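You operate a simulated robot arm through the tools that you are given. There is no shell and no other tool.

You are at the controls of a simulated two-armed robot. One attempt, no reset.

Task
Pick up the tank bottle from the right part of the high shelf with one hand, pass it to the other hand and put it on the mending bench top. Set down upright: tank bottle.

The check looks at the end state, three seconds after you hand in, the way a careful person would. Anything else that was tipped, shoved, dropped, spilled or broken makes it a failure.

Robot
Two 7-joint arms with two-finger parallel grippers on one trunk, on a base that moves. Base frame: it is fixed to the floor where the robot stands at the start and does not move with it; the origin is under the middle of the robot, x ahead of it, y to its left, z up. Readings come in mm, degrees, newtons and seconds.
The left shoulder is at the start at [30, 119, 960], the right one opposite. Each reaches about 826 mm from its shoulder. Places, roughly: mending bench top [1600, 4200, 900]; tank bottle [2250, 750, 1500]. Payload 3.43 kg a hand.
Tool frame (each hand has its own): the origin (TCP) lies between the finger pads and is the grasp point; the fingertips stand 30 mm ahead of it; z points along the fingers, y is the line along which they close. Largest opening 94 mm; finger width 28, thickness 10; the body of the gripper, 50 by 96 mm, starts 55 mm behind the TCP.
Orientation is told as [roll, pitch, yaw] about the base's x, y, z axes, in that order, counted from this pose: with the fingers straight down and closing along the base's y, the tool's x points along the base's -x, its y along +y and its z along -z.

Tools
- The arms move only by the tool servo_tool. It takes "left_rows", "right_rows" or both (then of equal length, played together; a hand with none holds still); each is a list of rows, each an object of numbers (a shift or turn left out is 0, a gripper value left out holds the last): "x", "y", "z": the shift along the base's x, y, z in mm; "rx", "ry", "rz": the turn, a rotation vector about the base's x, y, z in degrees; "grip": the finger opening in mm, from 0 to 94. In form: [{"x": .., "y": .., "z": .., "rx": .., "ry": .., "rz": .., "grip": ..}, ...]. A call has 1 to 20 rows; each row shifts and turns the commanded pose from where the row before left it. Each row takes 0.2 s and may step no farther than 50 mm and 8.6 degrees from the row before; otherwise, or with a gripper value out of range, the whole call is refused. Where a pose cannot be reached the arm comes as near as it can. A force on the tool above 40 N (or 10 N above the force at the start of the call, whichever is more), or a blocked arm, ends the call early, and 0.2 s more pass. The fingers move at their own pace (about 72 mm/s each) and stop on an object; they squeeze with about 44 N. The grip force told is the motor's: it shows also when the fingers shut on nothing. Time passes only in rows, and 0.2 s behind the last, so rows that do not move let the fingers close. It gives the time, the measured TCP pose, the force on the tool (base axes), the opening and the grip force at its end, in the units of the frame above (readings bear some noise), with the torque about the TCP (base axes, N m) and any sound that the robot's microphone picked up.
- Cameras (640 x 400 px; columns grow to the right, rows downward): "scene" is now at [51.9, -5, 1684.8]; the picture's right is [0.10, -0.99, 0.00], its down [-0.61, -0.06, -0.79] and it looks along [0.78, 0.08, -0.62] (base axes); focal length 283 px, centre (320, 200). "left" rides on the left gripper at [76, -14, -103] in its tool frame; the picture's right is [0.18, 0.98, 0.00], its down [-0.75, 0.14, -0.64] and it looks along [-0.63, 0.12, 0.77] (tool axes); focal length 243 px, centre (320, 200). "right" rides on the right gripper at [76, 14, -102] in its tool frame; the picture's right is [-0.18, 0.98, 0.00], its down [-0.75, -0.14, -0.64] and it looks along [-0.63, -0.12, 0.77] (tool axes); focal length 243 px, centre (320, 200). There is no depth. A picture from a camera that has moved, and an enlarged one, comes with that camera's place and axes in the base frame and with its lens. The place of the scene camera against the robot may be out by one fixed shift of up to 18 mm in any direction.
- camera(camera): a new picture of that camera. It takes no simulated time.
- raise_lower(by): moves the trunk up (or, below 0, down) by that many mm; the arms and the scene camera ride with it, the base frame stays. It gives what a move gives, with no picture.
- steer(legs): drives the robot by 1 to 6 legs, each [ahead, turn to the left] in mm and degrees, along the robot's own axes; the way and the turn of a leg run together, so that a leg with both is an arc; at most 1500 mm and 180 degrees a leg. The arms and the cameras ride along, it lands a little off, and it stops where it bumps. It gives what a move gives.
- turn_head(pan, tilt): turns the head with the scene camera to pan (to the left, within 143 degrees either way) and tilt (down, from -29 to 69), counted from straight ahead of the robot. It gives what a move gives.
- zoom(camera, box): a new picture of the part [left, top, right, bottom] of that camera's present view, enlarged. It takes no simulated time.
- finish_job(): hands the job in; it is judged then, once.

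Places have to be worked out from the pictures, the camera data and where the tool is seen. Open the grippers and draw the arms clear of the work before you hand the job in, unless the task says otherwise.

The tools are called after "Emit:" as name(argument=value, ...) on one line, values as JSON. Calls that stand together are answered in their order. servo_tool: Moves the arms, as the interface text tells. Its arguments: {"type":"object","properties":{"left_rows":{"type":"array","items":{"type":"object","properties":{"x":{"type":"number"},"y":{"type":"number"},"z":{"type":"number"},"rx":{"type":"number"},"ry":{"type":"number"},"rz":{"type":"number"},"grip":{"type":"number"}}}},"right_rows":{"type":"array","items":{"type":"object","properties":{"x":{"type":"number"},"y":{"type":"number"},"z":{"type":"number"},"rx":{"type":"number"},"ry":{"type":"number"},"rz":{"type":"number"},"grip":{"type":"number"}}}}},"required":[]} The other tools are called the same way: raise_lower (by) moves the trunk up or down; steer (legs) drives the base; turn_head (pan, tilt) turns the head that bears the scene camera; camera (camera) takes a picture; zoom (camera, box) takes an enlarged picture of a part of a camera's view; finish_job () hands the job in.

At the start:

```text
clock: 0.0
left_eef_pos: [391.2, 178.6, 1173.6]
left_orientation: [0.0, 0.0, 0.0]
left_ft_force: [-0.8, 1.1, 0.2]
left_ft_torque: [0.02, 0.0, 0.02]
left_width: 94.1
left_grip_force: 0.0
right_eef_pos: [470.0, -220.6, 1185.4]
right_orientation: [0.0, 0.1, 0.0]
right_ft_force: [-0.4, 0.2, 0.4]
right_ft_torque: [-0.01, -0.01, 0.04]
right_width: 93.9
right_grip_force: 0.0
trunk travel left (down, up): [-225.0, 185.0]
robot x, y, heading: [-1.1, 3.1, 0.3]
head pan, tilt (commanded): [5.8, 38.1]
```

scene: 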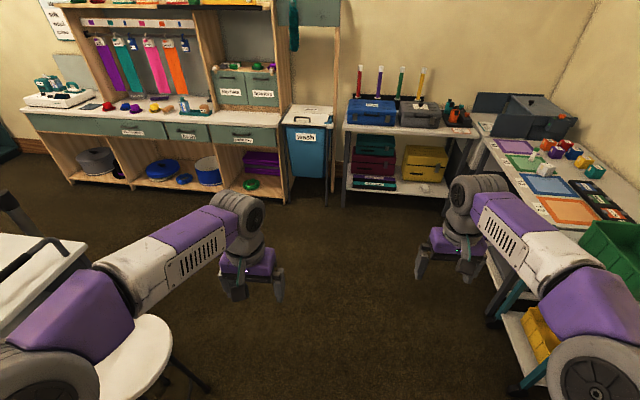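
right: 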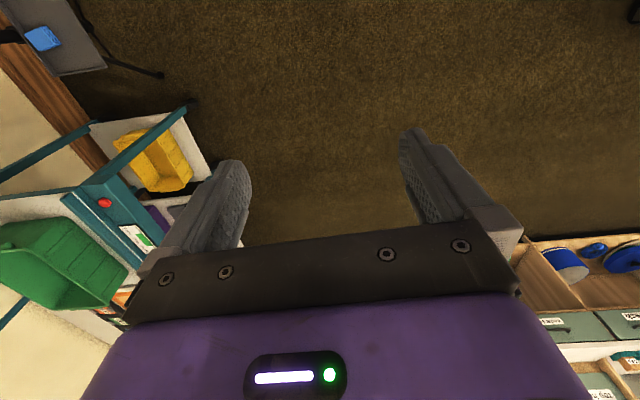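
left: 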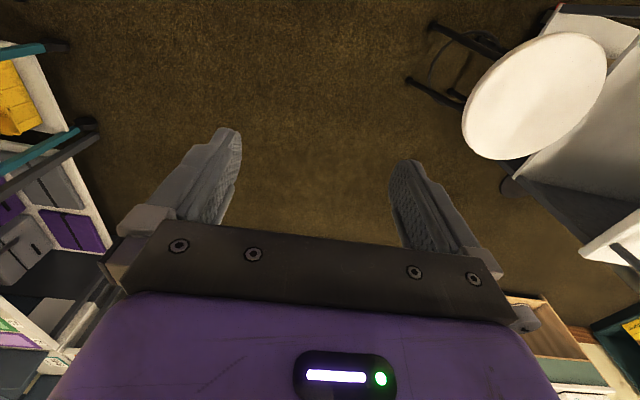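

I start by looking towards the high shelf where the tank bottle should be, roughly ahead-left, at height 1500.

Emit:
turn_head(pan=18, tilt=5)

Emit:
camera(camera="scene")

```text
clock: 1.0
left_eef_pos: [389.1, 179.6, 1174.5]
left_orientation: [0.0, 0.0, 0.0]
left_ft_force: [0.2, -0.1, -0.4]
left_ft_torque: [-0.01, -0.02, 0.02]
left_width: 94.1
left_grip_force: 0.1
right_eef_pos: [469.5, -221.1, 1184.7]
right_orientation: [-0.1, 0.0, -0.1]
right_ft_force: [0.3, 0.7, -1.3]
right_ft_torque: [-0.01, 0.01, -0.01]
right_width: 94.0
right_grip_force: 0.1
trunk travel left (down, up): [-225.0, 185.0]
robot x, y, heading: [0.1, -3.2, 0.1]
head pan, tilt (commanded): [18.0, 5.0]
```

```text
taken
camera scene: at [53.5, 14.7, 1737.7], right [0.31, -0.95, 0.0], down [-0.08, -0.03, -1.0], along [0.95, 0.31, -0.09], focal length 283 px, centre (320, 200)
```

scene: 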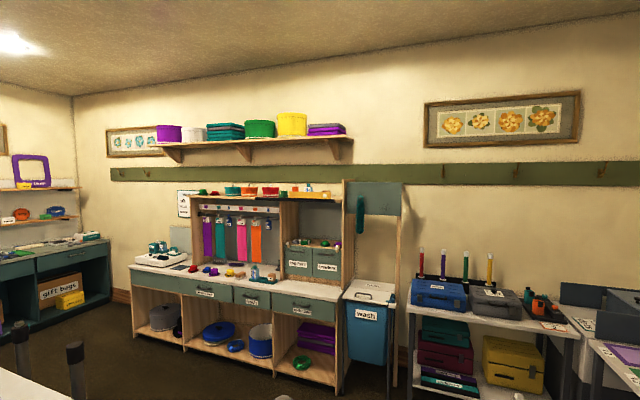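

The listed place projects to about (318, 205), which falls near the top shelf of the workstation. I zoom in there.

Emit:
zoom(camera="scene", box=[180, 165, 360, 285])

Emit:
zoom(camera="scene", box=[270, 175, 360, 225])

```text
3.33 times, centred on (270, 225) of scene
camera zoom: at [53.5, 14.7, 1737.7], right [0.31, -0.95, 0.0], down [-0.08, -0.03, -1.0], along [0.95, 0.31, -0.09], focal length 943 px, centre (487, 117)
```

zoom: 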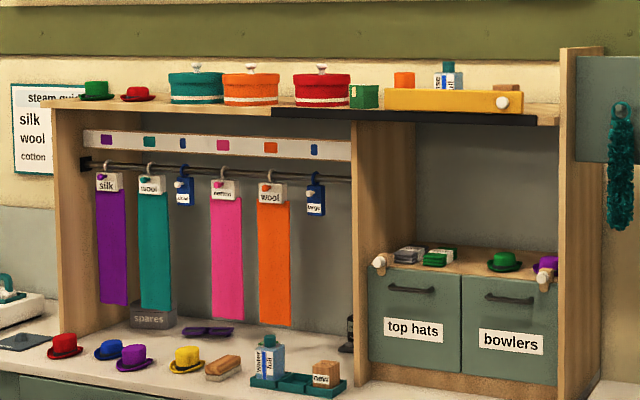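

```text
7.11 times, centred on (315, 200) of scene
camera zoom: at [53.5, 14.7, 1737.7], right [0.31, -0.95, 0.0], down [-0.08, -0.03, -1.0], along [0.95, 0.31, -0.09], focal length 2012 px, centre (356, 200)
```

zoom: 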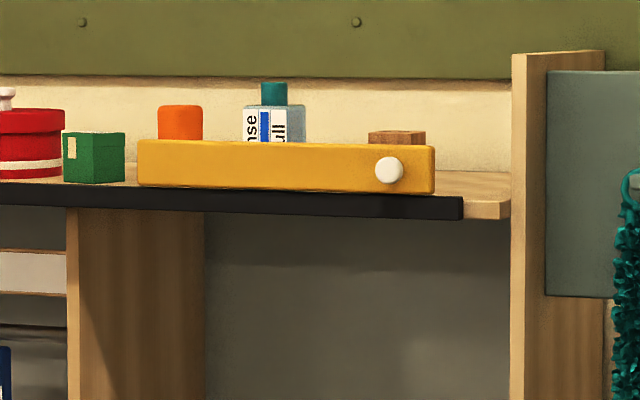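

The bottle with teal cap stands behind or in a yellow tray on the workstation's top shelf. Before driving, I look left towards the mending bench to learn the layout.

Emit:
turn_head(pan=70, tilt=12)

Emit:
camera(camera="scene")

Emit:
turn_head(pan=60, tilt=50)

Emit:
camera(camera="scene")

```text
clock: 2.2
left_eef_pos: [390.3, 179.6, 1173.5]
left_orientation: [0.1, 0.0, 0.0]
left_ft_force: [-0.7, 0.6, 0.1]
left_ft_torque: [0.0, 0.0, 0.0]
left_width: 94.1
left_grip_force: 0.1
right_eef_pos: [469.9, -220.5, 1184.3]
right_orientation: [0.0, 0.0, 0.0]
right_ft_force: [0.1, -0.1, 0.0]
right_ft_torque: [-0.03, 0.0, -0.01]
right_width: 94.1
right_grip_force: 0.1
trunk travel left (down, up): [-225.0, 185.0]
robot x, y, heading: [-1.7, 0.7, 0.0]
head pan, tilt (commanded): [70.0, 12.0]
```

```text
taken
camera scene: at [-1.9, 73.9, 1726.5], right [0.94, -0.34, 0.0], down [-0.07, -0.2, -0.98], along [0.34, 0.92, -0.21], focal length 283 px, centre (320, 200)
```

scene: 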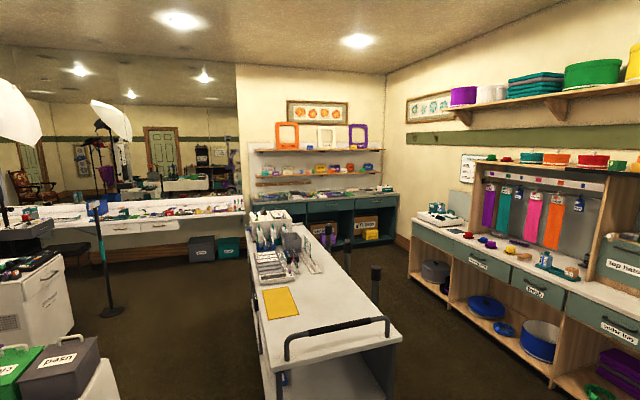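

```text
clock: 3.2
left_eef_pos: [389.2, 178.6, 1174.7]
left_orientation: [0.0, 0.0, 0.1]
left_ft_force: [-0.8, -0.2, 0.5]
left_ft_torque: [0.03, -0.01, 0.01]
left_width: 94.1
left_grip_force: 0.1
right_eef_pos: [469.8, -221.8, 1185.6]
right_orientation: [0.0, 0.0, 0.0]
right_ft_force: [0.6, 0.3, 0.5]
right_ft_torque: [0.01, -0.01, -0.01]
right_width: 94.0
right_grip_force: 0.1
trunk travel left (down, up): [-225.0, 185.0]
robot x, y, heading: [0.0, 0.6, -0.0]
head pan, tilt (commanded): [60.0, 50.0]
```

```text
taken
camera scene: at [4.6, 53.0, 1667.9], right [0.87, -0.5, 0.0], down [-0.38, -0.66, -0.64], along [0.32, 0.56, -0.77], focal length 283 px, centre (320, 200)
```

scene: 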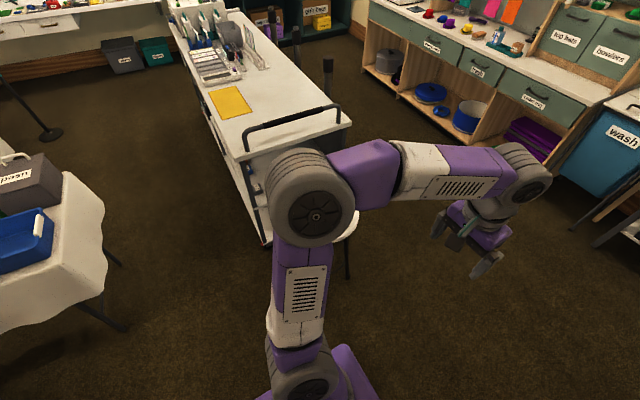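

The mending bench is the dark teal bench at the far left wall, and a white cart stands in between with an aisle of roughly 950 mm along the workstation. I drive ahead, then up the aisle at an angle, to come in front of the shelf.

Emit:
steer(legs=[[1000, 0], [0, 70], [800, 0]])

Emit:
turn_head(pan=-50, tilt=20)

Emit:
camera(camera="scene")

```text
clock: 15.3
left_eef_pos: [1201.1, 1199.3, 1173.1]
left_orientation: [0.0, 0.0, 70.2]
left_ft_force: [0.3, 0.6, 0.7]
left_ft_torque: [-0.02, -0.01, 0.02]
left_width: 94.2
left_grip_force: 0.1
right_eef_pos: [1604.5, 1137.8, 1184.5]
right_orientation: [0.1, 0.1, 70.2]
right_ft_force: [0.0, -0.8, -0.2]
right_ft_torque: [0.01, 0.02, -0.01]
right_width: 94.4
right_grip_force: 0.0
trunk travel left (down, up): [-225.0, 185.0]
robot x, y, heading: [1237.8, 773.0, 70.3]
head pan, tilt (commanded): [60.0, 50.0]
```

```text
clock: 17.2
left_eef_pos: [1201.0, 1198.4, 1174.5]
left_orientation: [0.1, 0.1, 70.2]
left_ft_force: [0.3, -0.3, -0.4]
left_ft_torque: [0.02, 0.0, 0.0]
left_width: 94.2
left_grip_force: 0.0
right_eef_pos: [1603.9, 1138.7, 1185.2]
right_orientation: [0.0, 0.0, 70.2]
right_ft_force: [0.2, 0.7, 0.6]
right_ft_torque: [-0.03, 0.01, -0.03]
right_width: 94.5
right_grip_force: 0.1
trunk travel left (down, up): [-225.0, 185.0]
robot x, y, heading: [1239.8, 773.4, 69.9]
head pan, tilt (commanded): [-50.0, 20.0]
```

```text
taken
camera scene: at [1310.5, 761.1, 1713.4], right [0.35, -0.94, 0.0], down [-0.32, -0.12, -0.94], along [0.88, 0.33, -0.34], focal length 283 px, centre (320, 200)
```

scene: 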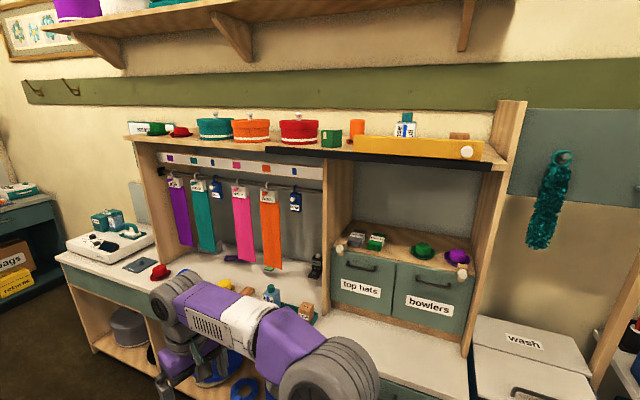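

I raise the trunk to its top for reach and a better view over the yellow tray, then zoom on the bottle.

Emit:
raise_lower(by=185)

Emit:
camera(camera="scene")

Emit:
zoom(camera="scene", box=[310, 120, 530, 257])

```text
clock: 19.2
left_eef_pos: [1201.1, 1198.6, 1360.0]
left_orientation: [0.0, 0.1, 70.1]
left_ft_force: [0.1, 0.2, 0.6]
left_ft_torque: [0.01, -0.01, 0.0]
left_width: 94.1
left_grip_force: 0.0
right_eef_pos: [1604.7, 1138.2, 1369.4]
right_orientation: [0.0, 0.0, 70.2]
right_ft_force: [0.4, 0.0, -0.2]
right_ft_torque: [0.05, 0.0, -0.04]
right_width: 93.9
right_grip_force: 0.0
trunk travel left (down, up): [-410.0, 0.0]
robot x, y, heading: [1239.1, 770.7, 70.3]
head pan, tilt (commanded): [-50.0, 20.0]
```

```text
taken
camera scene: at [1310.6, 761.1, 1898.3], right [0.35, -0.94, 0.0], down [-0.32, -0.12, -0.94], along [0.88, 0.32, -0.34], focal length 283 px, centre (320, 200)
```

scene: 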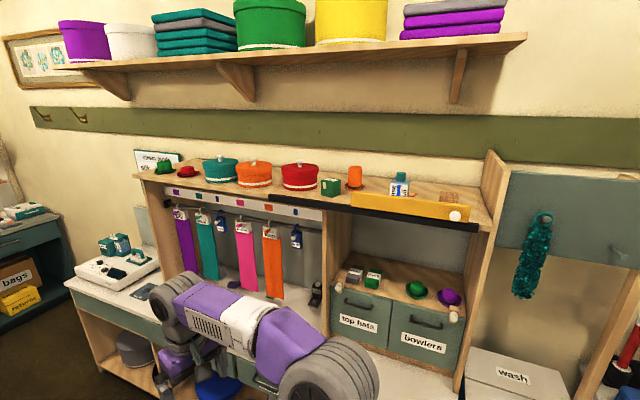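

```text
2.91 times, centred on (420, 188) of scene
camera zoom: at [1310.6, 761.1, 1898.3], right [0.35, -0.94, 0.0], down [-0.32, -0.12, -0.94], along [0.88, 0.32, -0.34], focal length 823 px, centre (29, 234)
```

zoom: 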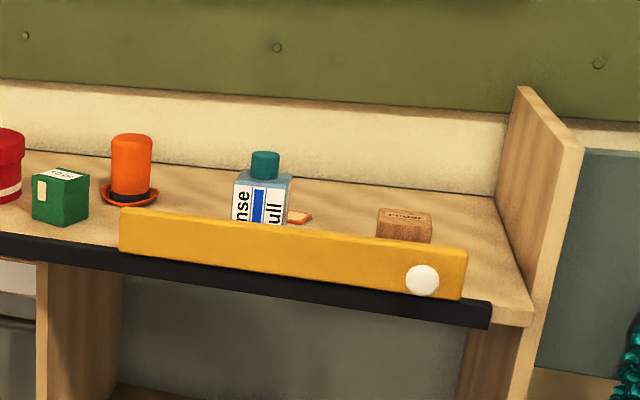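

The yellow thing is a panel riding on a black rail along the shelf's front edge, with the bottle standing behind it; I judge the cap top near (2214, 821, 1673). I turn the robot to face the workstation and then look down at the bench edge to see how near I can get.

Emit:
steer(legs=[[0, -70]])

Emit:
turn_head(pan=0, tilt=55)

Emit:
camera(camera="scene")

Emit:
turn_head(pan=0, tilt=20)

Emit:
camera(camera="scene")

```text
clock: 22.6
left_eef_pos: [1622.4, 961.0, 1360.1]
left_orientation: [0.0, 0.0, 1.8]
left_ft_force: [0.0, 0.4, 0.3]
left_ft_torque: [0.02, -0.03, -0.01]
left_width: 93.7
left_grip_force: 0.0
right_eef_pos: [1714.3, 564.9, 1368.5]
right_orientation: [0.0, 0.0, 1.7]
right_ft_force: [0.5, -1.0, 0.3]
right_ft_torque: [-0.03, 0.05, 0.0]
right_width: 93.9
right_grip_force: 0.1
trunk travel left (down, up): [-410.0, 0.0]
robot x, y, heading: [1237.9, 768.6, 1.9]
head pan, tilt (commanded): [-50.0, 20.0]
```

```text
clock: 23.8
left_eef_pos: [1622.3, 962.0, 1359.1]
left_orientation: [0.1, 0.0, 1.9]
left_ft_force: [-0.2, -0.2, -0.1]
left_ft_torque: [0.0, 0.01, 0.0]
left_width: 94.1
left_grip_force: 0.1
right_eef_pos: [1713.3, 564.0, 1370.7]
right_orientation: [0.0, 0.1, 1.7]
right_ft_force: [0.3, 0.8, 0.0]
right_ft_torque: [0.02, -0.02, 0.03]
right_width: 93.9
right_grip_force: 0.1
trunk travel left (down, up): [-410.0, 0.0]
robot x, y, heading: [1235.9, 770.3, 1.7]
head pan, tilt (commanded): [0.0, 55.0]
```

```text
taken
camera scene: at [1275.4, 758.2, 1846.4], right [0.03, -1.0, 0.0], down [-0.82, -0.03, -0.57], along [0.57, 0.02, -0.82], focal length 283 px, centre (320, 200)
```

scene: 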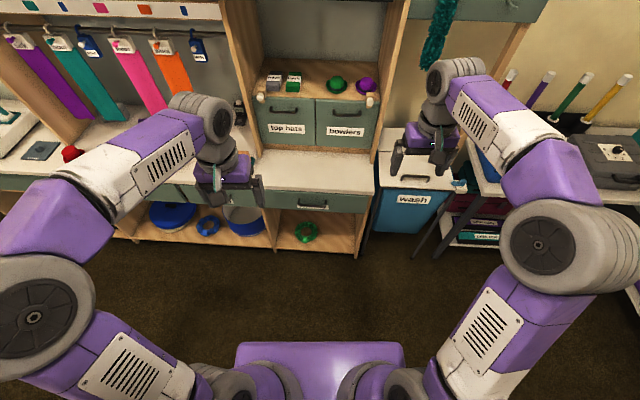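

```text
clock: 24.8
left_eef_pos: [1622.3, 962.0, 1359.1]
left_orientation: [-0.1, 0.0, 1.8]
left_ft_force: [-0.5, 0.4, -0.3]
left_ft_torque: [0.04, -0.01, 0.0]
left_width: 93.9
left_grip_force: 0.0
right_eef_pos: [1713.7, 564.4, 1369.9]
right_orientation: [0.0, 0.0, 1.8]
right_ft_force: [0.1, -0.3, -0.4]
right_ft_torque: [0.04, -0.02, 0.0]
right_width: 93.8
right_grip_force: 0.0
trunk travel left (down, up): [-410.0, 0.0]
robot x, y, heading: [1233.9, 769.3, 1.8]
head pan, tilt (commanded): [0.0, 20.0]
```

```text
taken
camera scene: at [1296.5, 759.0, 1898.3], right [0.03, -1.0, 0.0], down [-0.34, -0.01, -0.94], along [0.94, 0.03, -0.34], focal length 283 px, centre (320, 200)
```

scene: 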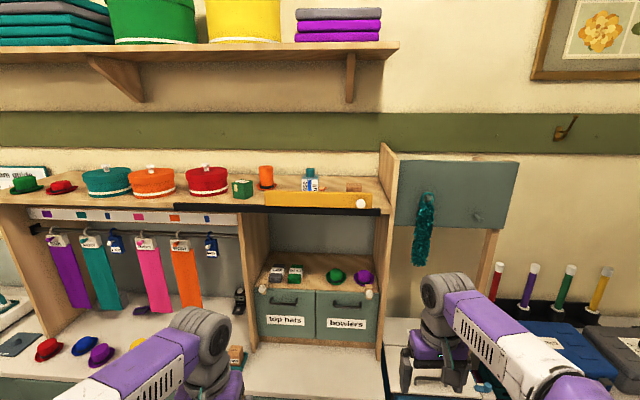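

From here the shelf front seems to lie around x 2150–2350, so I need a better range. I zoom on the bottle now, then lower the trunk by 185 and zoom again for a vertical stereo baseline.

Emit:
zoom(camera="scene", box=[220, 150, 400, 262])

Emit:
raise_lower(by=-185)

Emit:
camera(camera="scene")

Emit:
zoom(camera="scene", box=[220, 80, 400, 192])

```text
3.56 times, centred on (310, 206) of scene
camera zoom: at [1296.5, 759.0, 1898.3], right [0.03, -1.0, 0.0], down [-0.34, -0.01, -0.94], along [0.94, 0.03, -0.34], focal length 1006 px, centre (356, 179)
```

zoom: 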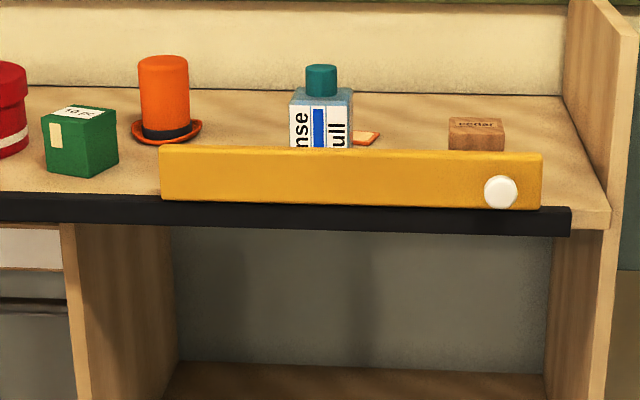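

```text
clock: 26.8
left_eef_pos: [1621.5, 962.0, 1173.2]
left_orientation: [0.0, 0.0, 1.7]
left_ft_force: [-0.6, 0.5, 0.1]
left_ft_torque: [-0.01, -0.02, -0.01]
left_width: 94.0
left_grip_force: 0.0
right_eef_pos: [1713.8, 564.3, 1184.5]
right_orientation: [0.0, 0.0, 1.8]
right_ft_force: [0.1, 0.0, -0.4]
right_ft_torque: [-0.02, 0.01, -0.01]
right_width: 93.9
right_grip_force: 0.0
trunk travel left (down, up): [-225.0, 185.0]
robot x, y, heading: [1239.4, 770.7, 2.0]
head pan, tilt (commanded): [0.0, 20.0]
```

```text
taken
camera scene: at [1296.3, 759.0, 1713.6], right [0.03, -1.0, 0.0], down [-0.34, -0.01, -0.94], along [0.94, 0.03, -0.34], focal length 283 px, centre (320, 200)
```

scene: 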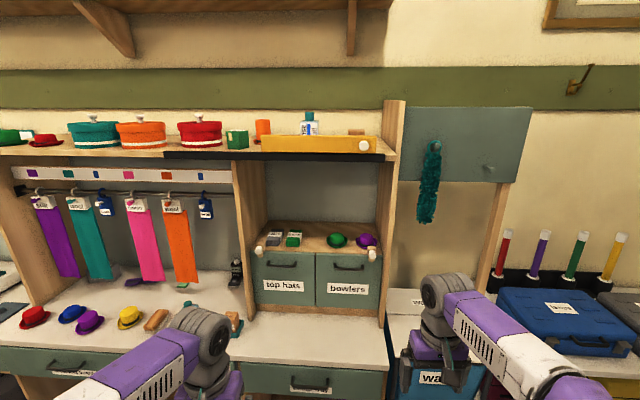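

```text
3.56 times, centred on (310, 136) of scene
camera zoom: at [1296.3, 759.0, 1713.6], right [0.03, -1.0, 0.0], down [-0.34, -0.01, -0.94], along [0.94, 0.03, -0.34], focal length 1006 px, centre (356, 428)
```

zoom: 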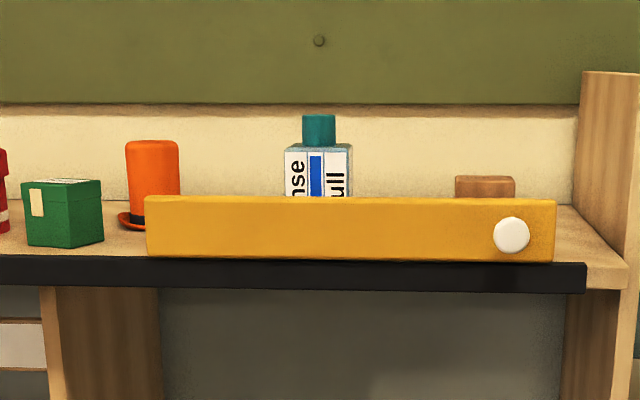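

The vertical stereo gives: bottle cap top ≈ (2240, 822, 1668), body about 56 mm wide with its front face near x 2214 and top at z 1640, panel top z ≈ 1602 at x ≈ 2186–2200, shelf surface ≈ 1545. I now check the bench front edge and my own base footprint by looking steeply down.

Emit:
turn_head(pan=0, tilt=69)

Emit:
camera(camera="scene")

Emit:
turn_head(pan=0, tilt=45)

Emit:
camera(camera="scene")

```text
clock: 28.0
left_eef_pos: [1620.7, 961.7, 1175.2]
left_orientation: [-0.1, 0.0, 1.9]
left_ft_force: [0.5, -0.2, -0.9]
left_ft_torque: [-0.01, -0.02, 0.02]
left_width: 94.0
left_grip_force: 0.1
right_eef_pos: [1715.1, 563.8, 1184.6]
right_orientation: [0.0, 0.0, 1.8]
right_ft_force: [0.4, -0.2, -0.1]
right_ft_torque: [0.0, 0.0, -0.02]
right_width: 94.1
right_grip_force: 0.0
trunk travel left (down, up): [-225.0, 185.0]
robot x, y, heading: [1236.2, 770.2, 1.4]
head pan, tilt (commanded): [0.0, 68.8]
```

```text
taken
camera scene: at [1259.2, 757.9, 1645.9], right [0.03, -1.0, 0.0], down [-0.93, -0.03, -0.36], along [0.36, 0.01, -0.93], focal length 283 px, centre (320, 200)
```

scene: 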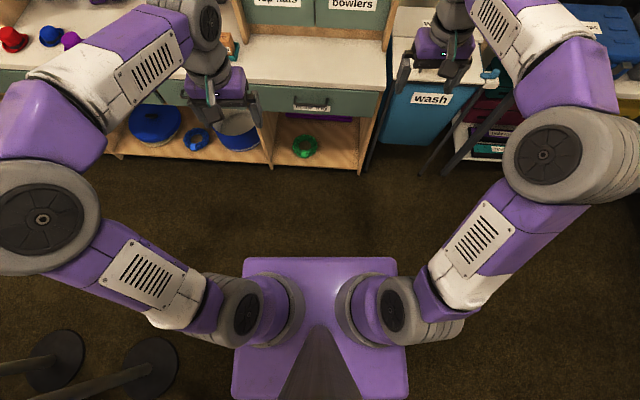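

```text
clock: 28.9
left_eef_pos: [1621.3, 962.4, 1173.2]
left_orientation: [0.1, 0.0, 1.8]
left_ft_force: [-1.1, 0.4, -0.9]
left_ft_torque: [0.03, -0.02, 0.01]
left_width: 94.1
left_grip_force: 0.1
right_eef_pos: [1714.6, 563.6, 1183.5]
right_orientation: [-0.1, 0.0, 1.8]
right_ft_force: [-0.8, -0.5, 0.6]
right_ft_torque: [0.0, 0.02, 0.0]
right_width: 94.2
right_grip_force: 0.0
trunk travel left (down, up): [-225.0, 185.0]
robot x, y, heading: [1237.0, 767.3, 1.6]
head pan, tilt (commanded): [0.0, 45.0]
```

```text
taken
camera scene: at [1284.6, 758.7, 1674.7], right [0.03, -1.0, 0.0], down [-0.71, -0.02, -0.71], along [0.71, 0.02, -0.71], focal length 283 px, centre (320, 200)
```

scene: 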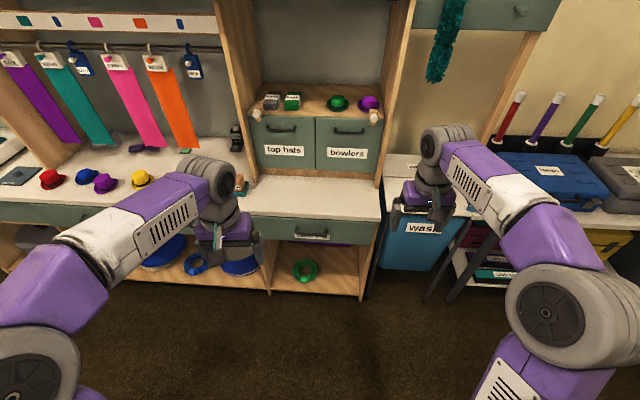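

The cabinet front sits near x 2070 with bench top about z 790, while shelf and rail overhang to x ≈ 2176; stanchion posts stand near x 1000 along the cart. I raise the trunk again and pitch the left hand forward (fingers pointing ahead, about 20° down) while lifting it.

Emit:
raise_lower(by=185)

Emit:
servo_tool(left_rows=[{"x": 0, "y": -8, "z": 30, "rx": 0.24, "ry": -7.77}, {"x": 0, "y": -8, "z": 30, "rx": 0.24, "ry": -7.77}, {"x": 0, "y": -8, "z": 30, "rx": 0.24, "ry": -7.77}, {"x": 0, "y": -8, "z": 30, "rx": 0.24, "ry": -7.77}, {"x": 0, "y": -8, "z": 30, "rx": 0.24, "ry": -7.77}, {"x": 0, "y": -8, "z": 30, "rx": 0.24, "ry": -7.77}, {"x": 0, "y": -8, "z": 30, "rx": 0.24, "ry": -7.77}, {"x": 0, "y": -8, "z": 30, "rx": 0.24, "ry": -7.77}, {"x": 0, "y": -8, "z": 30, "rx": 0.24, "ry": -7.77}])

Emit:
turn_head(pan=0, tilt=20)

Emit:
camera(camera="scene")

Emit:
zoom(camera="scene", box=[270, 150, 350, 200])

Emit:
camera(camera="left")

```text
clock: 30.9
left_eef_pos: [1622.8, 961.5, 1358.3]
left_orientation: [0.0, 0.0, 1.7]
left_ft_force: [-0.1, -0.3, 0.7]
left_ft_torque: [0.03, 0.01, 0.01]
left_width: 93.9
left_grip_force: 0.1
right_eef_pos: [1714.4, 565.2, 1368.9]
right_orientation: [0.1, 0.0, 1.8]
right_ft_force: [-0.7, 0.3, -0.2]
right_ft_torque: [0.01, -0.01, 0.01]
right_width: 94.0
right_grip_force: 0.0
trunk travel left (down, up): [-410.0, 0.0]
robot x, y, heading: [1238.4, 770.3, 1.9]
head pan, tilt (commanded): [0.0, 45.0]
```

```text
clock: 32.9
left_eef_pos: [1620.9, 888.5, 1627.4]
left_orientation: [-0.1, -70.1, 1.7]
left_ft_force: [0.7, 0.1, 0.2]
left_ft_torque: [0.03, 0.04, -0.01]
left_width: 94.0
left_grip_force: 0.1
right_eef_pos: [1713.5, 563.6, 1368.8]
right_orientation: [-0.1, 0.0, 1.8]
right_ft_force: [-0.2, -1.1, 0.5]
right_ft_torque: [-0.01, -0.02, -0.01]
right_width: 94.0
right_grip_force: 0.1
trunk travel left (down, up): [-410.0, 0.0]
robot x, y, heading: [1237.3, 767.8, 1.7]
head pan, tilt (commanded): [0.0, 45.0]
```

```text
clock: 33.8
left_eef_pos: [1620.0, 889.8, 1627.1]
left_orientation: [0.0, -70.0, 1.8]
left_ft_force: [0.3, -0.7, 0.3]
left_ft_torque: [-0.02, 0.02, 0.01]
left_width: 94.2
left_grip_force: 0.0
right_eef_pos: [1713.3, 564.3, 1370.6]
right_orientation: [0.0, 0.0, 1.8]
right_ft_force: [0.2, 0.6, 0.5]
right_ft_torque: [0.02, 0.0, 0.0]
right_width: 93.9
right_grip_force: 0.0
trunk travel left (down, up): [-410.0, 0.0]
robot x, y, heading: [1236.1, 773.0, 2.1]
head pan, tilt (commanded): [0.0, 20.0]
```

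```text
taken
camera scene: at [1296.5, 759.0, 1898.3], right [0.03, -1.0, 0.0], down [-0.34, -0.01, -0.94], along [0.94, 0.03, -0.34], focal length 283 px, centre (320, 200)
```

scene: 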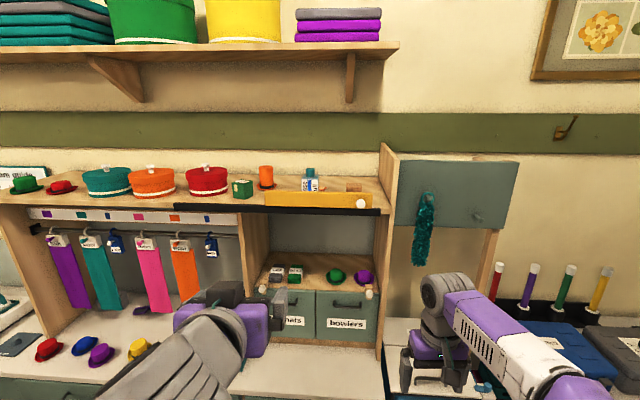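

```text
8.00 times, centred on (310, 175) of scene
camera zoom: at [1296.5, 759.0, 1898.3], right [0.03, -1.0, 0.0], down [-0.34, -0.01, -0.94], along [0.94, 0.03, -0.34], focal length 2264 px, centre (400, 400)
```

zoom: 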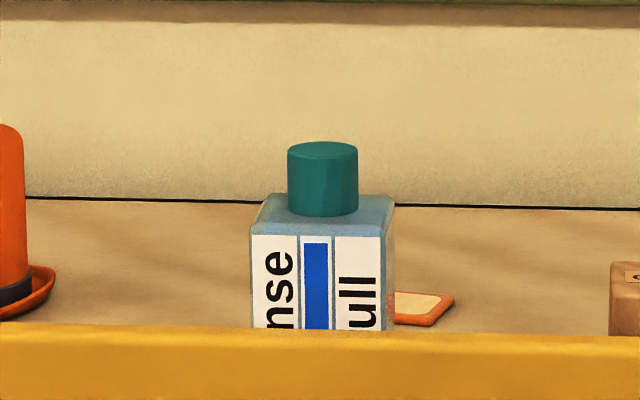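

```text
taken
camera left: at [1500.0, 871.8, 1591.7], right [-0.09, 0.98, -0.17], down [-0.35, 0.13, 0.93], along [0.93, 0.15, 0.33], focal length 243 px, centre (320, 200)
```

left: 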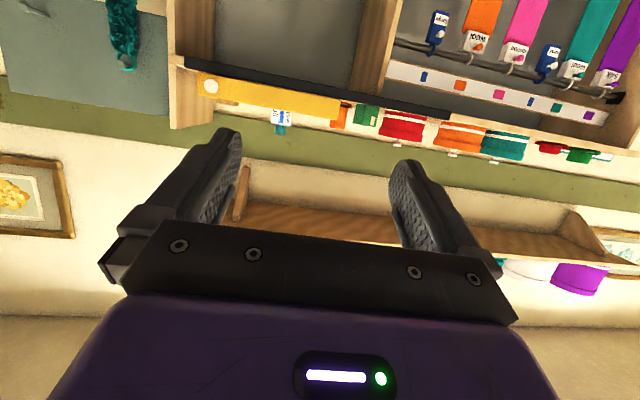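

The bottle's body is about 56 mm square, nearly square to the base frame (yaw ≈ −2°), and the left wrist camera sees it too. I zoom the wrist camera for a cross-check of the bottle's lateral position.

Emit:
zoom(camera="left", box=[190, 70, 350, 170])

```text
4.00 times, centred on (270, 120) of left
camera zoom: at [1500.0, 871.8, 1591.7], right [-0.09, 0.98, -0.17], down [-0.35, 0.13, 0.93], along [0.93, 0.15, 0.33], focal length 970 px, centre (520, 520)
```

zoom: 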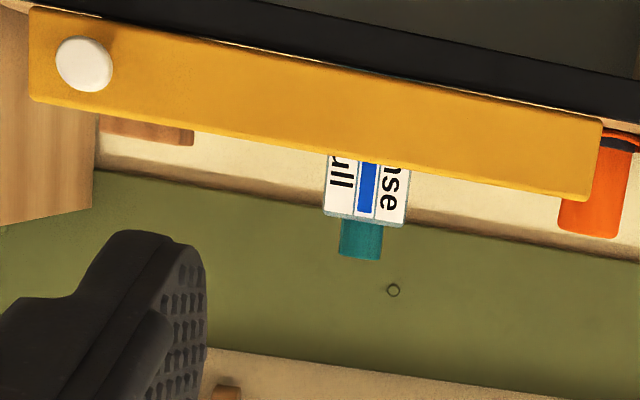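

The wrist camera gives the bottle at y ≈ 836 versus 822 from the scene camera, so I check the scene camera's fixed shift by zooming it on the left hand, whose pose is known.

Emit:
zoom(camera="scene", box=[170, 260, 330, 360])

```text
4.00 times, centred on (250, 310) of scene
camera zoom: at [1296.5, 759.0, 1898.3], right [0.03, -1.0, 0.0], down [-0.34, -0.01, -0.94], along [0.94, 0.03, -0.34], focal length 1132 px, centre (600, -240)
```

zoom: 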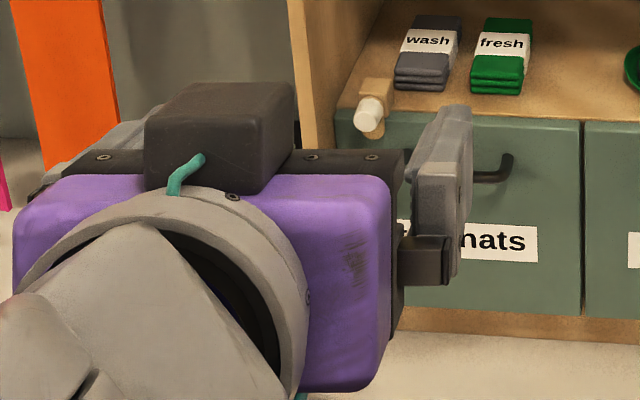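

The hand appears 14 mm further right in the scene camera than it is, so the scene camera has about a +14 mm y shift; the bottle is at y ≈ 836, which agrees with the wrist camera. I pull the right hand back and down, out of the way of the shelf, then drive forward 380 mm.

Emit:
servo_tool(right_rows=[{"x": -40, "z": -20}, {"x": -40, "z": -20}, {"x": -40, "z": -20}, {"x": -40, "z": -20}])

Emit:
steer(legs=[[380, 0]])

Emit:
camera(camera="scene")

Emit:
camera(camera="left")

```text
clock: 34.8
left_eef_pos: [1618.2, 890.3, 1627.9]
left_orientation: [0.0, -70.0, 1.8]
left_ft_force: [-0.1, 0.3, 0.2]
left_ft_torque: [-0.04, 0.0, -0.05]
left_width: 94.1
left_grip_force: 0.1
right_eef_pos: [1552.0, 567.2, 1293.2]
right_orientation: [0.0, -0.1, 1.9]
right_ft_force: [0.3, -0.2, 0.1]
right_ft_torque: [-0.01, -0.05, 0.03]
right_width: 93.7
right_grip_force: 0.0
trunk travel left (down, up): [-410.0, 0.0]
robot x, y, heading: [1240.2, 771.4, 1.9]
head pan, tilt (commanded): [0.0, 20.0]
```

```text
clock: 37.2
left_eef_pos: [2007.8, 898.7, 1627.0]
left_orientation: [-0.1, -70.0, 1.4]
left_ft_force: [-0.8, -0.3, 0.5]
left_ft_torque: [0.01, -0.03, 0.04]
left_width: 93.6
left_grip_force: 0.0
right_eef_pos: [1938.6, 575.9, 1293.9]
right_orientation: [0.1, 0.0, 1.5]
right_ft_force: [0.7, -0.5, -0.1]
right_ft_torque: [0.03, 0.01, -0.02]
right_width: 93.6
right_grip_force: 0.0
trunk travel left (down, up): [-410.0, 0.0]
robot x, y, heading: [1626.8, 783.6, 1.8]
head pan, tilt (commanded): [0.0, 20.0]
```

```text
taken
camera scene: at [1682.8, 770.0, 1898.5], right [0.03, -1.0, 0.0], down [-0.34, -0.01, -0.94], along [0.94, 0.03, -0.34], focal length 283 px, centre (320, 200)
```

scene: 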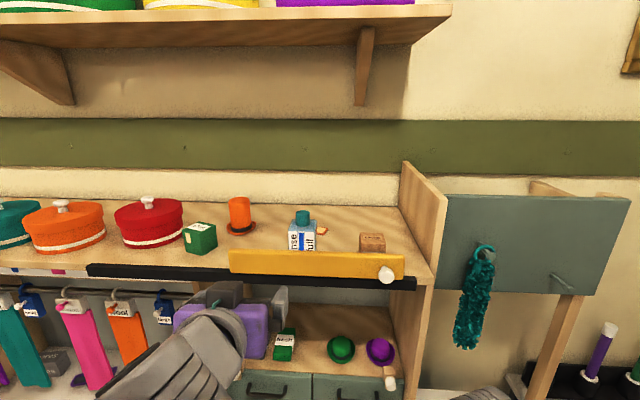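

```text
taken
camera left: at [1886.7, 881.7, 1592.0], right [-0.09, 0.98, -0.17], down [-0.35, 0.13, 0.93], along [0.93, 0.14, 0.33], focal length 243 px, centre (320, 200)
```

left: 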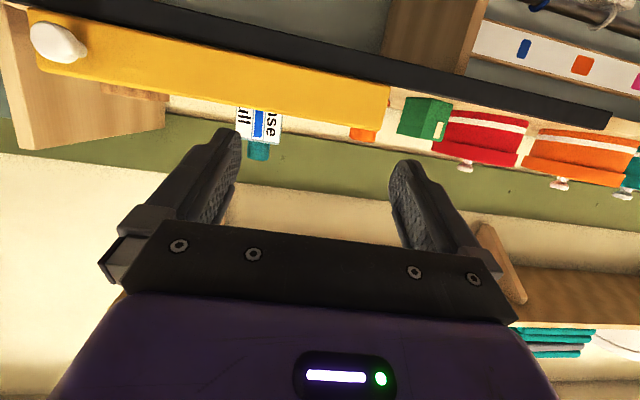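

Base is now at x ≈ 1627, left TCP at (2008, 899, 1627), about 170 mm short of the panel. I zoom with both cameras to refine the bottle's position.

Emit:
zoom(camera="left", box=[190, 70, 350, 170])

Emit:
zoom(camera="scene", box=[220, 180, 420, 305])

```text
4.00 times, centred on (270, 120) of left
camera zoom: at [1886.7, 881.7, 1592.0], right [-0.09, 0.98, -0.17], down [-0.35, 0.13, 0.93], along [0.93, 0.14, 0.33], focal length 970 px, centre (520, 520)
```

zoom: 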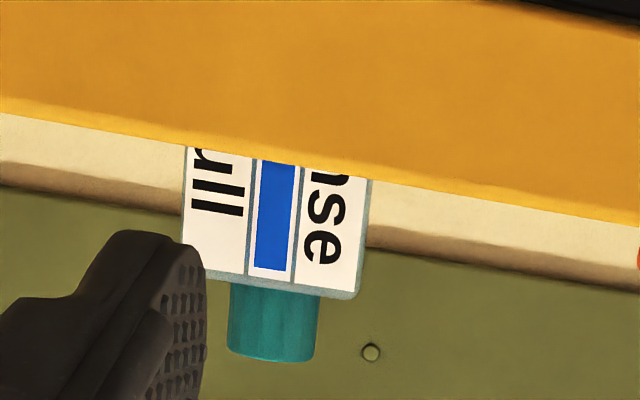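

```text
3.20 times, centred on (320, 242) of scene
camera zoom: at [1682.8, 770.0, 1898.5], right [0.03, -1.0, 0.0], down [-0.34, -0.01, -0.94], along [0.94, 0.03, -0.34], focal length 906 px, centre (320, 64)
```

zoom: 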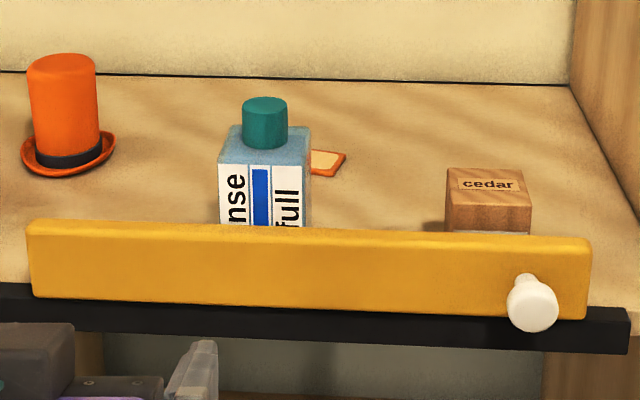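

Triangulating two wrist views puts the cap centre at (2235, 837, 1654), with the panel top at z ≈ 1600 and x ≈ 2183–2200. I move the left hand to a pre-grasp point in front and above, with a flatter pitch (about 12° down).

Emit:
servo_tool(left_rows=[{"x": 20, "y": -15.5, "z": 9.5, "ry": -2, "rz": -0.6, "grip": 94}, {"x": 20, "y": -15.5, "z": 9.5, "ry": -2, "rz": -0.6}, {"x": 20, "y": -15.5, "z": 9.5, "ry": -2, "rz": -0.6}, {"x": 20, "y": -15.5, "z": 9.5, "ry": -2, "rz": -0.6}, {"x": 0}])

Emit:
camera(camera="left")

Emit:
camera(camera="scene")

```text
clock: 38.5
left_eef_pos: [2087.8, 836.1, 1665.7]
left_orientation: [-0.5, -78.0, -0.4]
left_ft_force: [0.3, -0.4, -0.7]
left_ft_torque: [0.04, -0.05, 0.02]
left_width: 94.0
left_grip_force: 0.1
right_eef_pos: [1939.0, 575.8, 1293.9]
right_orientation: [0.0, 0.0, 1.5]
right_ft_force: [-0.5, 0.0, 0.0]
right_ft_torque: [-0.03, -0.02, 0.0]
right_width: 93.7
right_grip_force: 0.0
trunk travel left (down, up): [-410.0, 0.0]
robot x, y, heading: [1623.5, 781.1, 1.9]
head pan, tilt (commanded): [0.0, 20.0]
```

```text
taken
camera left: at [1972.7, 824.2, 1613.7], right [-0.02, 0.98, -0.18], down [-0.47, 0.15, 0.87], along [0.88, 0.11, 0.46], focal length 243 px, centre (320, 200)
```

left: 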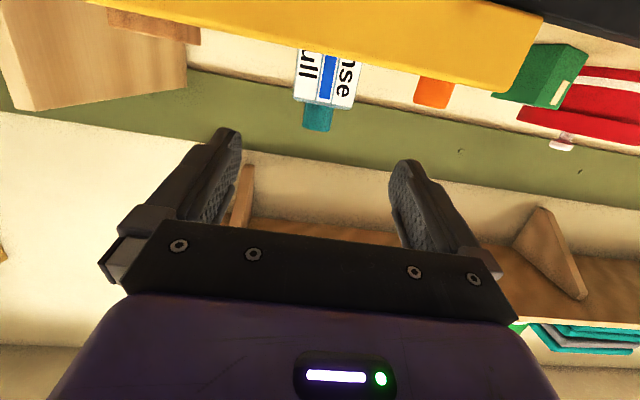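

```text
taken
camera scene: at [1682.5, 770.5, 1898.5], right [0.03, -1.0, 0.0], down [-0.34, -0.01, -0.94], along [0.94, 0.03, -0.34], focal length 283 px, centre (320, 200)
```

scene: 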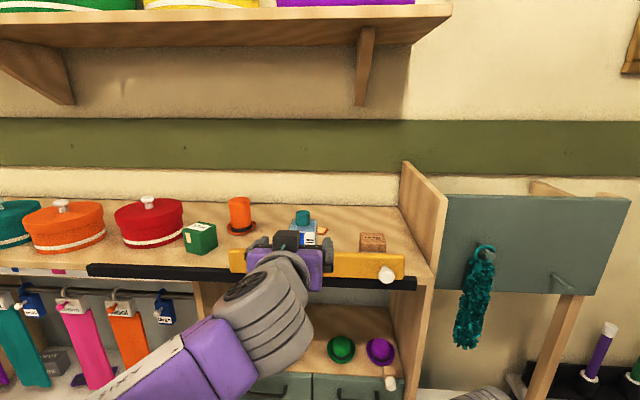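

The hand is at (2088, 836, 1666) lined up before the bottle. I zoom the wrist camera to re-check lateral alignment and the bottle's yaw before going in.

Emit:
zoom(camera="left", box=[250, 40, 410, 140])

Emit:
zoom(camera="scene", box=[230, 195, 350, 295])

```text
4.00 times, centred on (330, 90) of left
camera zoom: at [1972.7, 824.2, 1613.7], right [-0.02, 0.98, -0.18], down [-0.47, 0.15, 0.87], along [0.88, 0.11, 0.46], focal length 970 px, centre (280, 640)
```

zoom: 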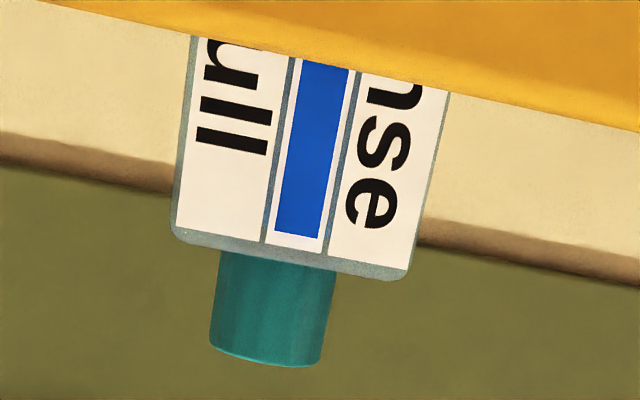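

```text
4.00 times, centred on (290, 245) of scene
camera zoom: at [1682.5, 770.5, 1898.5], right [0.03, -1.0, 0.0], down [-0.34, -0.01, -0.94], along [0.94, 0.03, -0.34], focal length 1132 px, centre (440, 20)
```

zoom: 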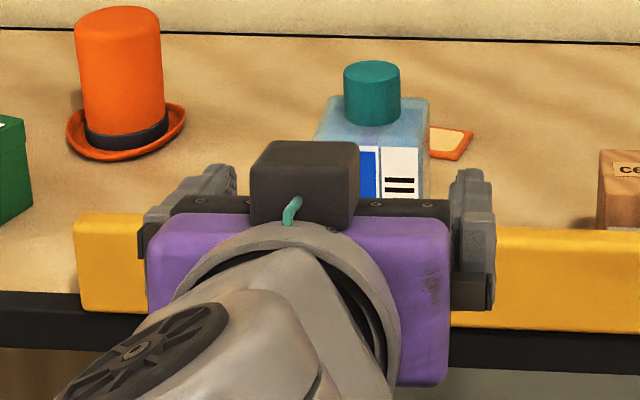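

Bottle centre re-checks at (2236, 836), aligned with the hand. I advance the open fingers over the panel along x, straddling the bottle at height 1665.

Emit:
servo_tool(left_rows=[{"x": 27}, {"x": 27}, {"x": 27}, {"x": 27}, {"x": 25}, {"x": 0}])

Emit:
camera(camera="left")

Emit:
zoom(camera="scene", box=[230, 195, 350, 295])

```text
clock: 39.9
left_eef_pos: [2221.5, 836.9, 1665.3]
left_orientation: [-0.2, -78.0, -0.7]
left_ft_force: [-0.6, -0.1, -0.3]
left_ft_torque: [-0.01, 0.01, -0.01]
left_width: 93.9
left_grip_force: 0.0
right_eef_pos: [1938.7, 577.0, 1292.8]
right_orientation: [0.0, 0.0, 1.5]
right_ft_force: [-0.4, 0.3, 0.2]
right_ft_torque: [0.02, -0.02, 0.04]
right_width: 93.9
right_grip_force: 0.0
trunk travel left (down, up): [-410.0, 0.0]
robot x, y, heading: [1626.0, 783.7, 1.7]
head pan, tilt (commanded): [0.0, 20.0]
```

```text
taken
camera left: at [2106.1, 824.8, 1614.0], right [-0.02, 0.98, -0.18], down [-0.47, 0.15, 0.87], along [0.88, 0.1, 0.46], focal length 243 px, centre (320, 200)
```

left: 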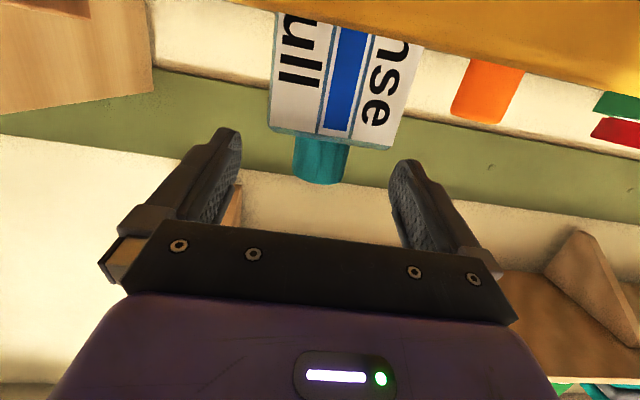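

```text
4.00 times, centred on (290, 245) of scene
camera zoom: at [1682.5, 770.3, 1898.5], right [0.03, -1.0, 0.0], down [-0.34, -0.01, -0.94], along [0.94, 0.03, -0.34], focal length 1132 px, centre (440, 20)
```

zoom: 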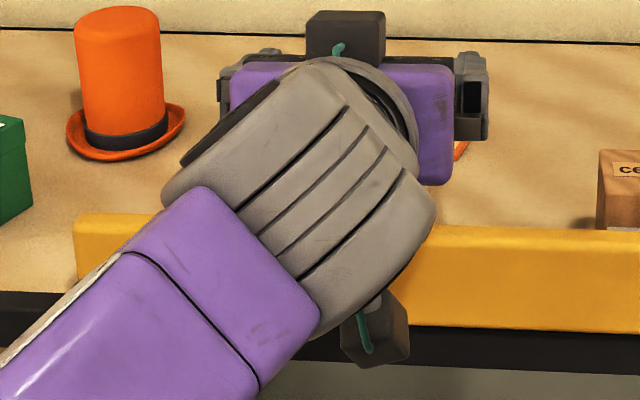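

The fingers straddle the bottle (cap centre reads y ≈ 835), clear of the panel. I descend 45 mm to grasp height.

Emit:
servo_tool(left_rows=[{"y": -0.5, "z": -15}, {"y": -0.5, "z": -15}, {"z": -15}, {"x": 0}])

Emit:
camera(camera="left")

Emit:
zoom(camera="scene", box=[230, 195, 350, 295])

```text
clock: 40.9
left_eef_pos: [2221.9, 835.4, 1620.9]
left_orientation: [-0.2, -78.1, -0.7]
left_ft_force: [0.2, -0.1, -1.1]
left_ft_torque: [0.0, -0.04, 0.0]
left_width: 94.0
left_grip_force: 0.0
right_eef_pos: [1939.2, 576.6, 1293.2]
right_orientation: [0.0, 0.0, 1.4]
right_ft_force: [0.3, 0.2, -1.0]
right_ft_torque: [0.02, -0.03, 0.0]
right_width: 94.0
right_grip_force: 0.0
trunk travel left (down, up): [-410.0, 0.0]
robot x, y, heading: [1626.6, 783.5, 1.3]
head pan, tilt (commanded): [0.0, 20.0]
```

```text
taken
camera left: at [2105.1, 823.4, 1568.8], right [-0.02, 0.98, -0.18], down [-0.47, 0.15, 0.87], along [0.88, 0.1, 0.46], focal length 243 px, centre (320, 200)
```

left: 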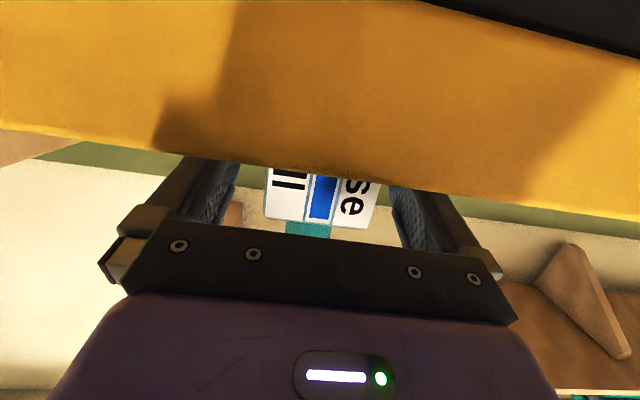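

```text
4.00 times, centred on (290, 245) of scene
camera zoom: at [1683.2, 769.9, 1898.4], right [0.03, -1.0, 0.0], down [-0.34, -0.01, -0.94], along [0.94, 0.03, -0.34], focal length 1132 px, centre (440, 20)
```

zoom: 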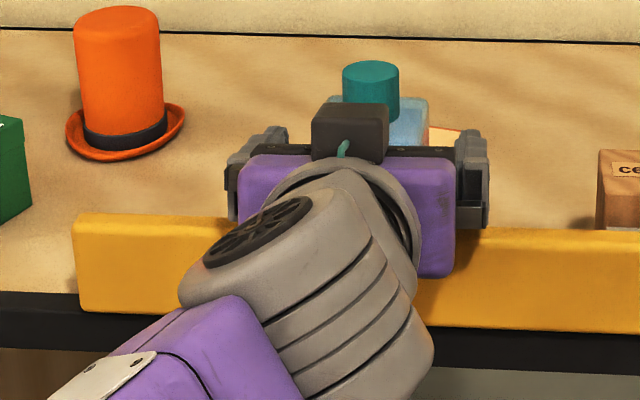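

The bottle sits between the fingers with the fingers clear above the panel. I close the left gripper.

Emit:
servo_tool(left_rows=[{"grip": 30}, {"grip": 30}, {"grip": 30}, {"grip": 30}, {"grip": 30}])

Emit:
camera(camera="left")

Emit:
zoom(camera="scene", box=[230, 195, 350, 295])

```text
clock: 42.0
left_eef_pos: [2221.3, 836.1, 1620.7]
left_orientation: [-0.3, -78.0, -0.7]
left_ft_force: [-1.0, -0.3, 0.5]
left_ft_torque: [0.02, -0.02, -0.06]
left_width: 61.8
left_grip_force: 43.9
right_eef_pos: [1939.4, 577.2, 1293.1]
right_orientation: [0.0, 0.0, 1.5]
right_ft_force: [0.1, -0.1, -0.6]
right_ft_torque: [-0.02, 0.02, 0.0]
right_width: 94.1
right_grip_force: 0.0
trunk travel left (down, up): [-410.0, 0.0]
robot x, y, heading: [1622.6, 777.5, 1.6]
head pan, tilt (commanded): [0.0, 20.0]
```

```text
taken
camera left: at [2105.2, 823.6, 1568.9], right [-0.02, 0.98, -0.18], down [-0.47, 0.15, 0.87], along [0.88, 0.1, 0.46], focal length 243 px, centre (320, 200)
```

left: 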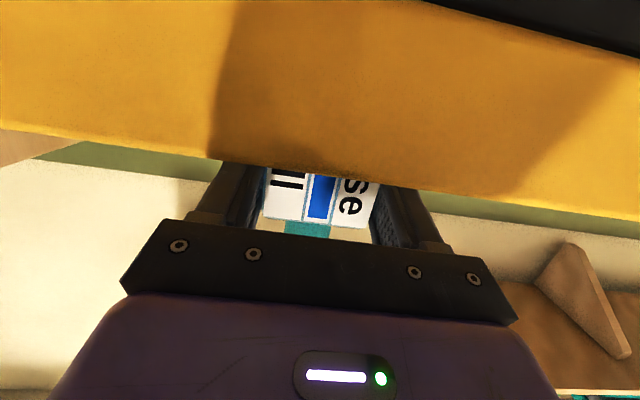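

```text
4.00 times, centred on (290, 245) of scene
camera zoom: at [1683.3, 770.1, 1898.4], right [0.03, -1.0, 0.0], down [-0.34, -0.01, -0.94], along [0.94, 0.03, -0.34], focal length 1132 px, centre (440, 20)
```

zoom: 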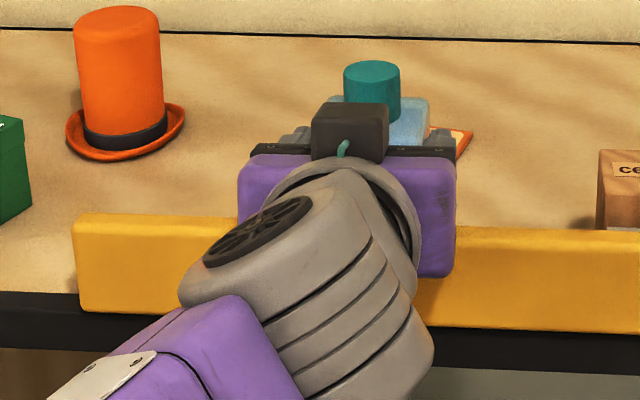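

Grip holds at 61.8 mm with 44 N. I lift a little first and check the load, then continue.

Emit:
servo_tool(left_rows=[{"z": 6}, {"z": 9}, {"z": 0}])

Emit:
zoom(camera="scene", box=[230, 195, 350, 295])

```text
clock: 42.9
left_eef_pos: [2221.6, 836.6, 1634.9]
left_orientation: [-0.4, -77.9, -0.6]
left_ft_force: [1.9, -1.0, -3.2]
left_ft_torque: [0.05, 0.04, -0.02]
left_width: 62.2
left_grip_force: 44.1
right_eef_pos: [1939.9, 576.4, 1293.0]
right_orientation: [0.0, 0.0, 1.4]
right_ft_force: [-0.8, 0.6, 0.9]
right_ft_torque: [-0.02, -0.03, 0.02]
right_width: 93.9
right_grip_force: 0.1
trunk travel left (down, up): [-410.0, 0.0]
robot x, y, heading: [1621.5, 780.3, 1.5]
head pan, tilt (commanded): [0.0, 20.0]
```

```text
4.00 times, centred on (290, 245) of scene
camera zoom: at [1683.8, 770.0, 1898.4], right [0.03, -1.0, 0.0], down [-0.34, -0.01, -0.94], along [0.94, 0.03, -0.34], focal length 1132 px, centre (440, 20)
```

zoom: 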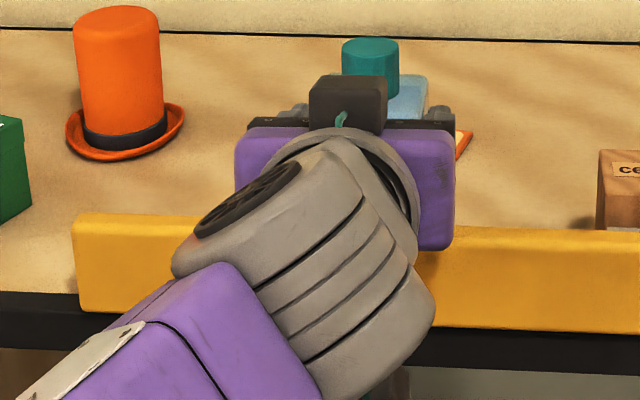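

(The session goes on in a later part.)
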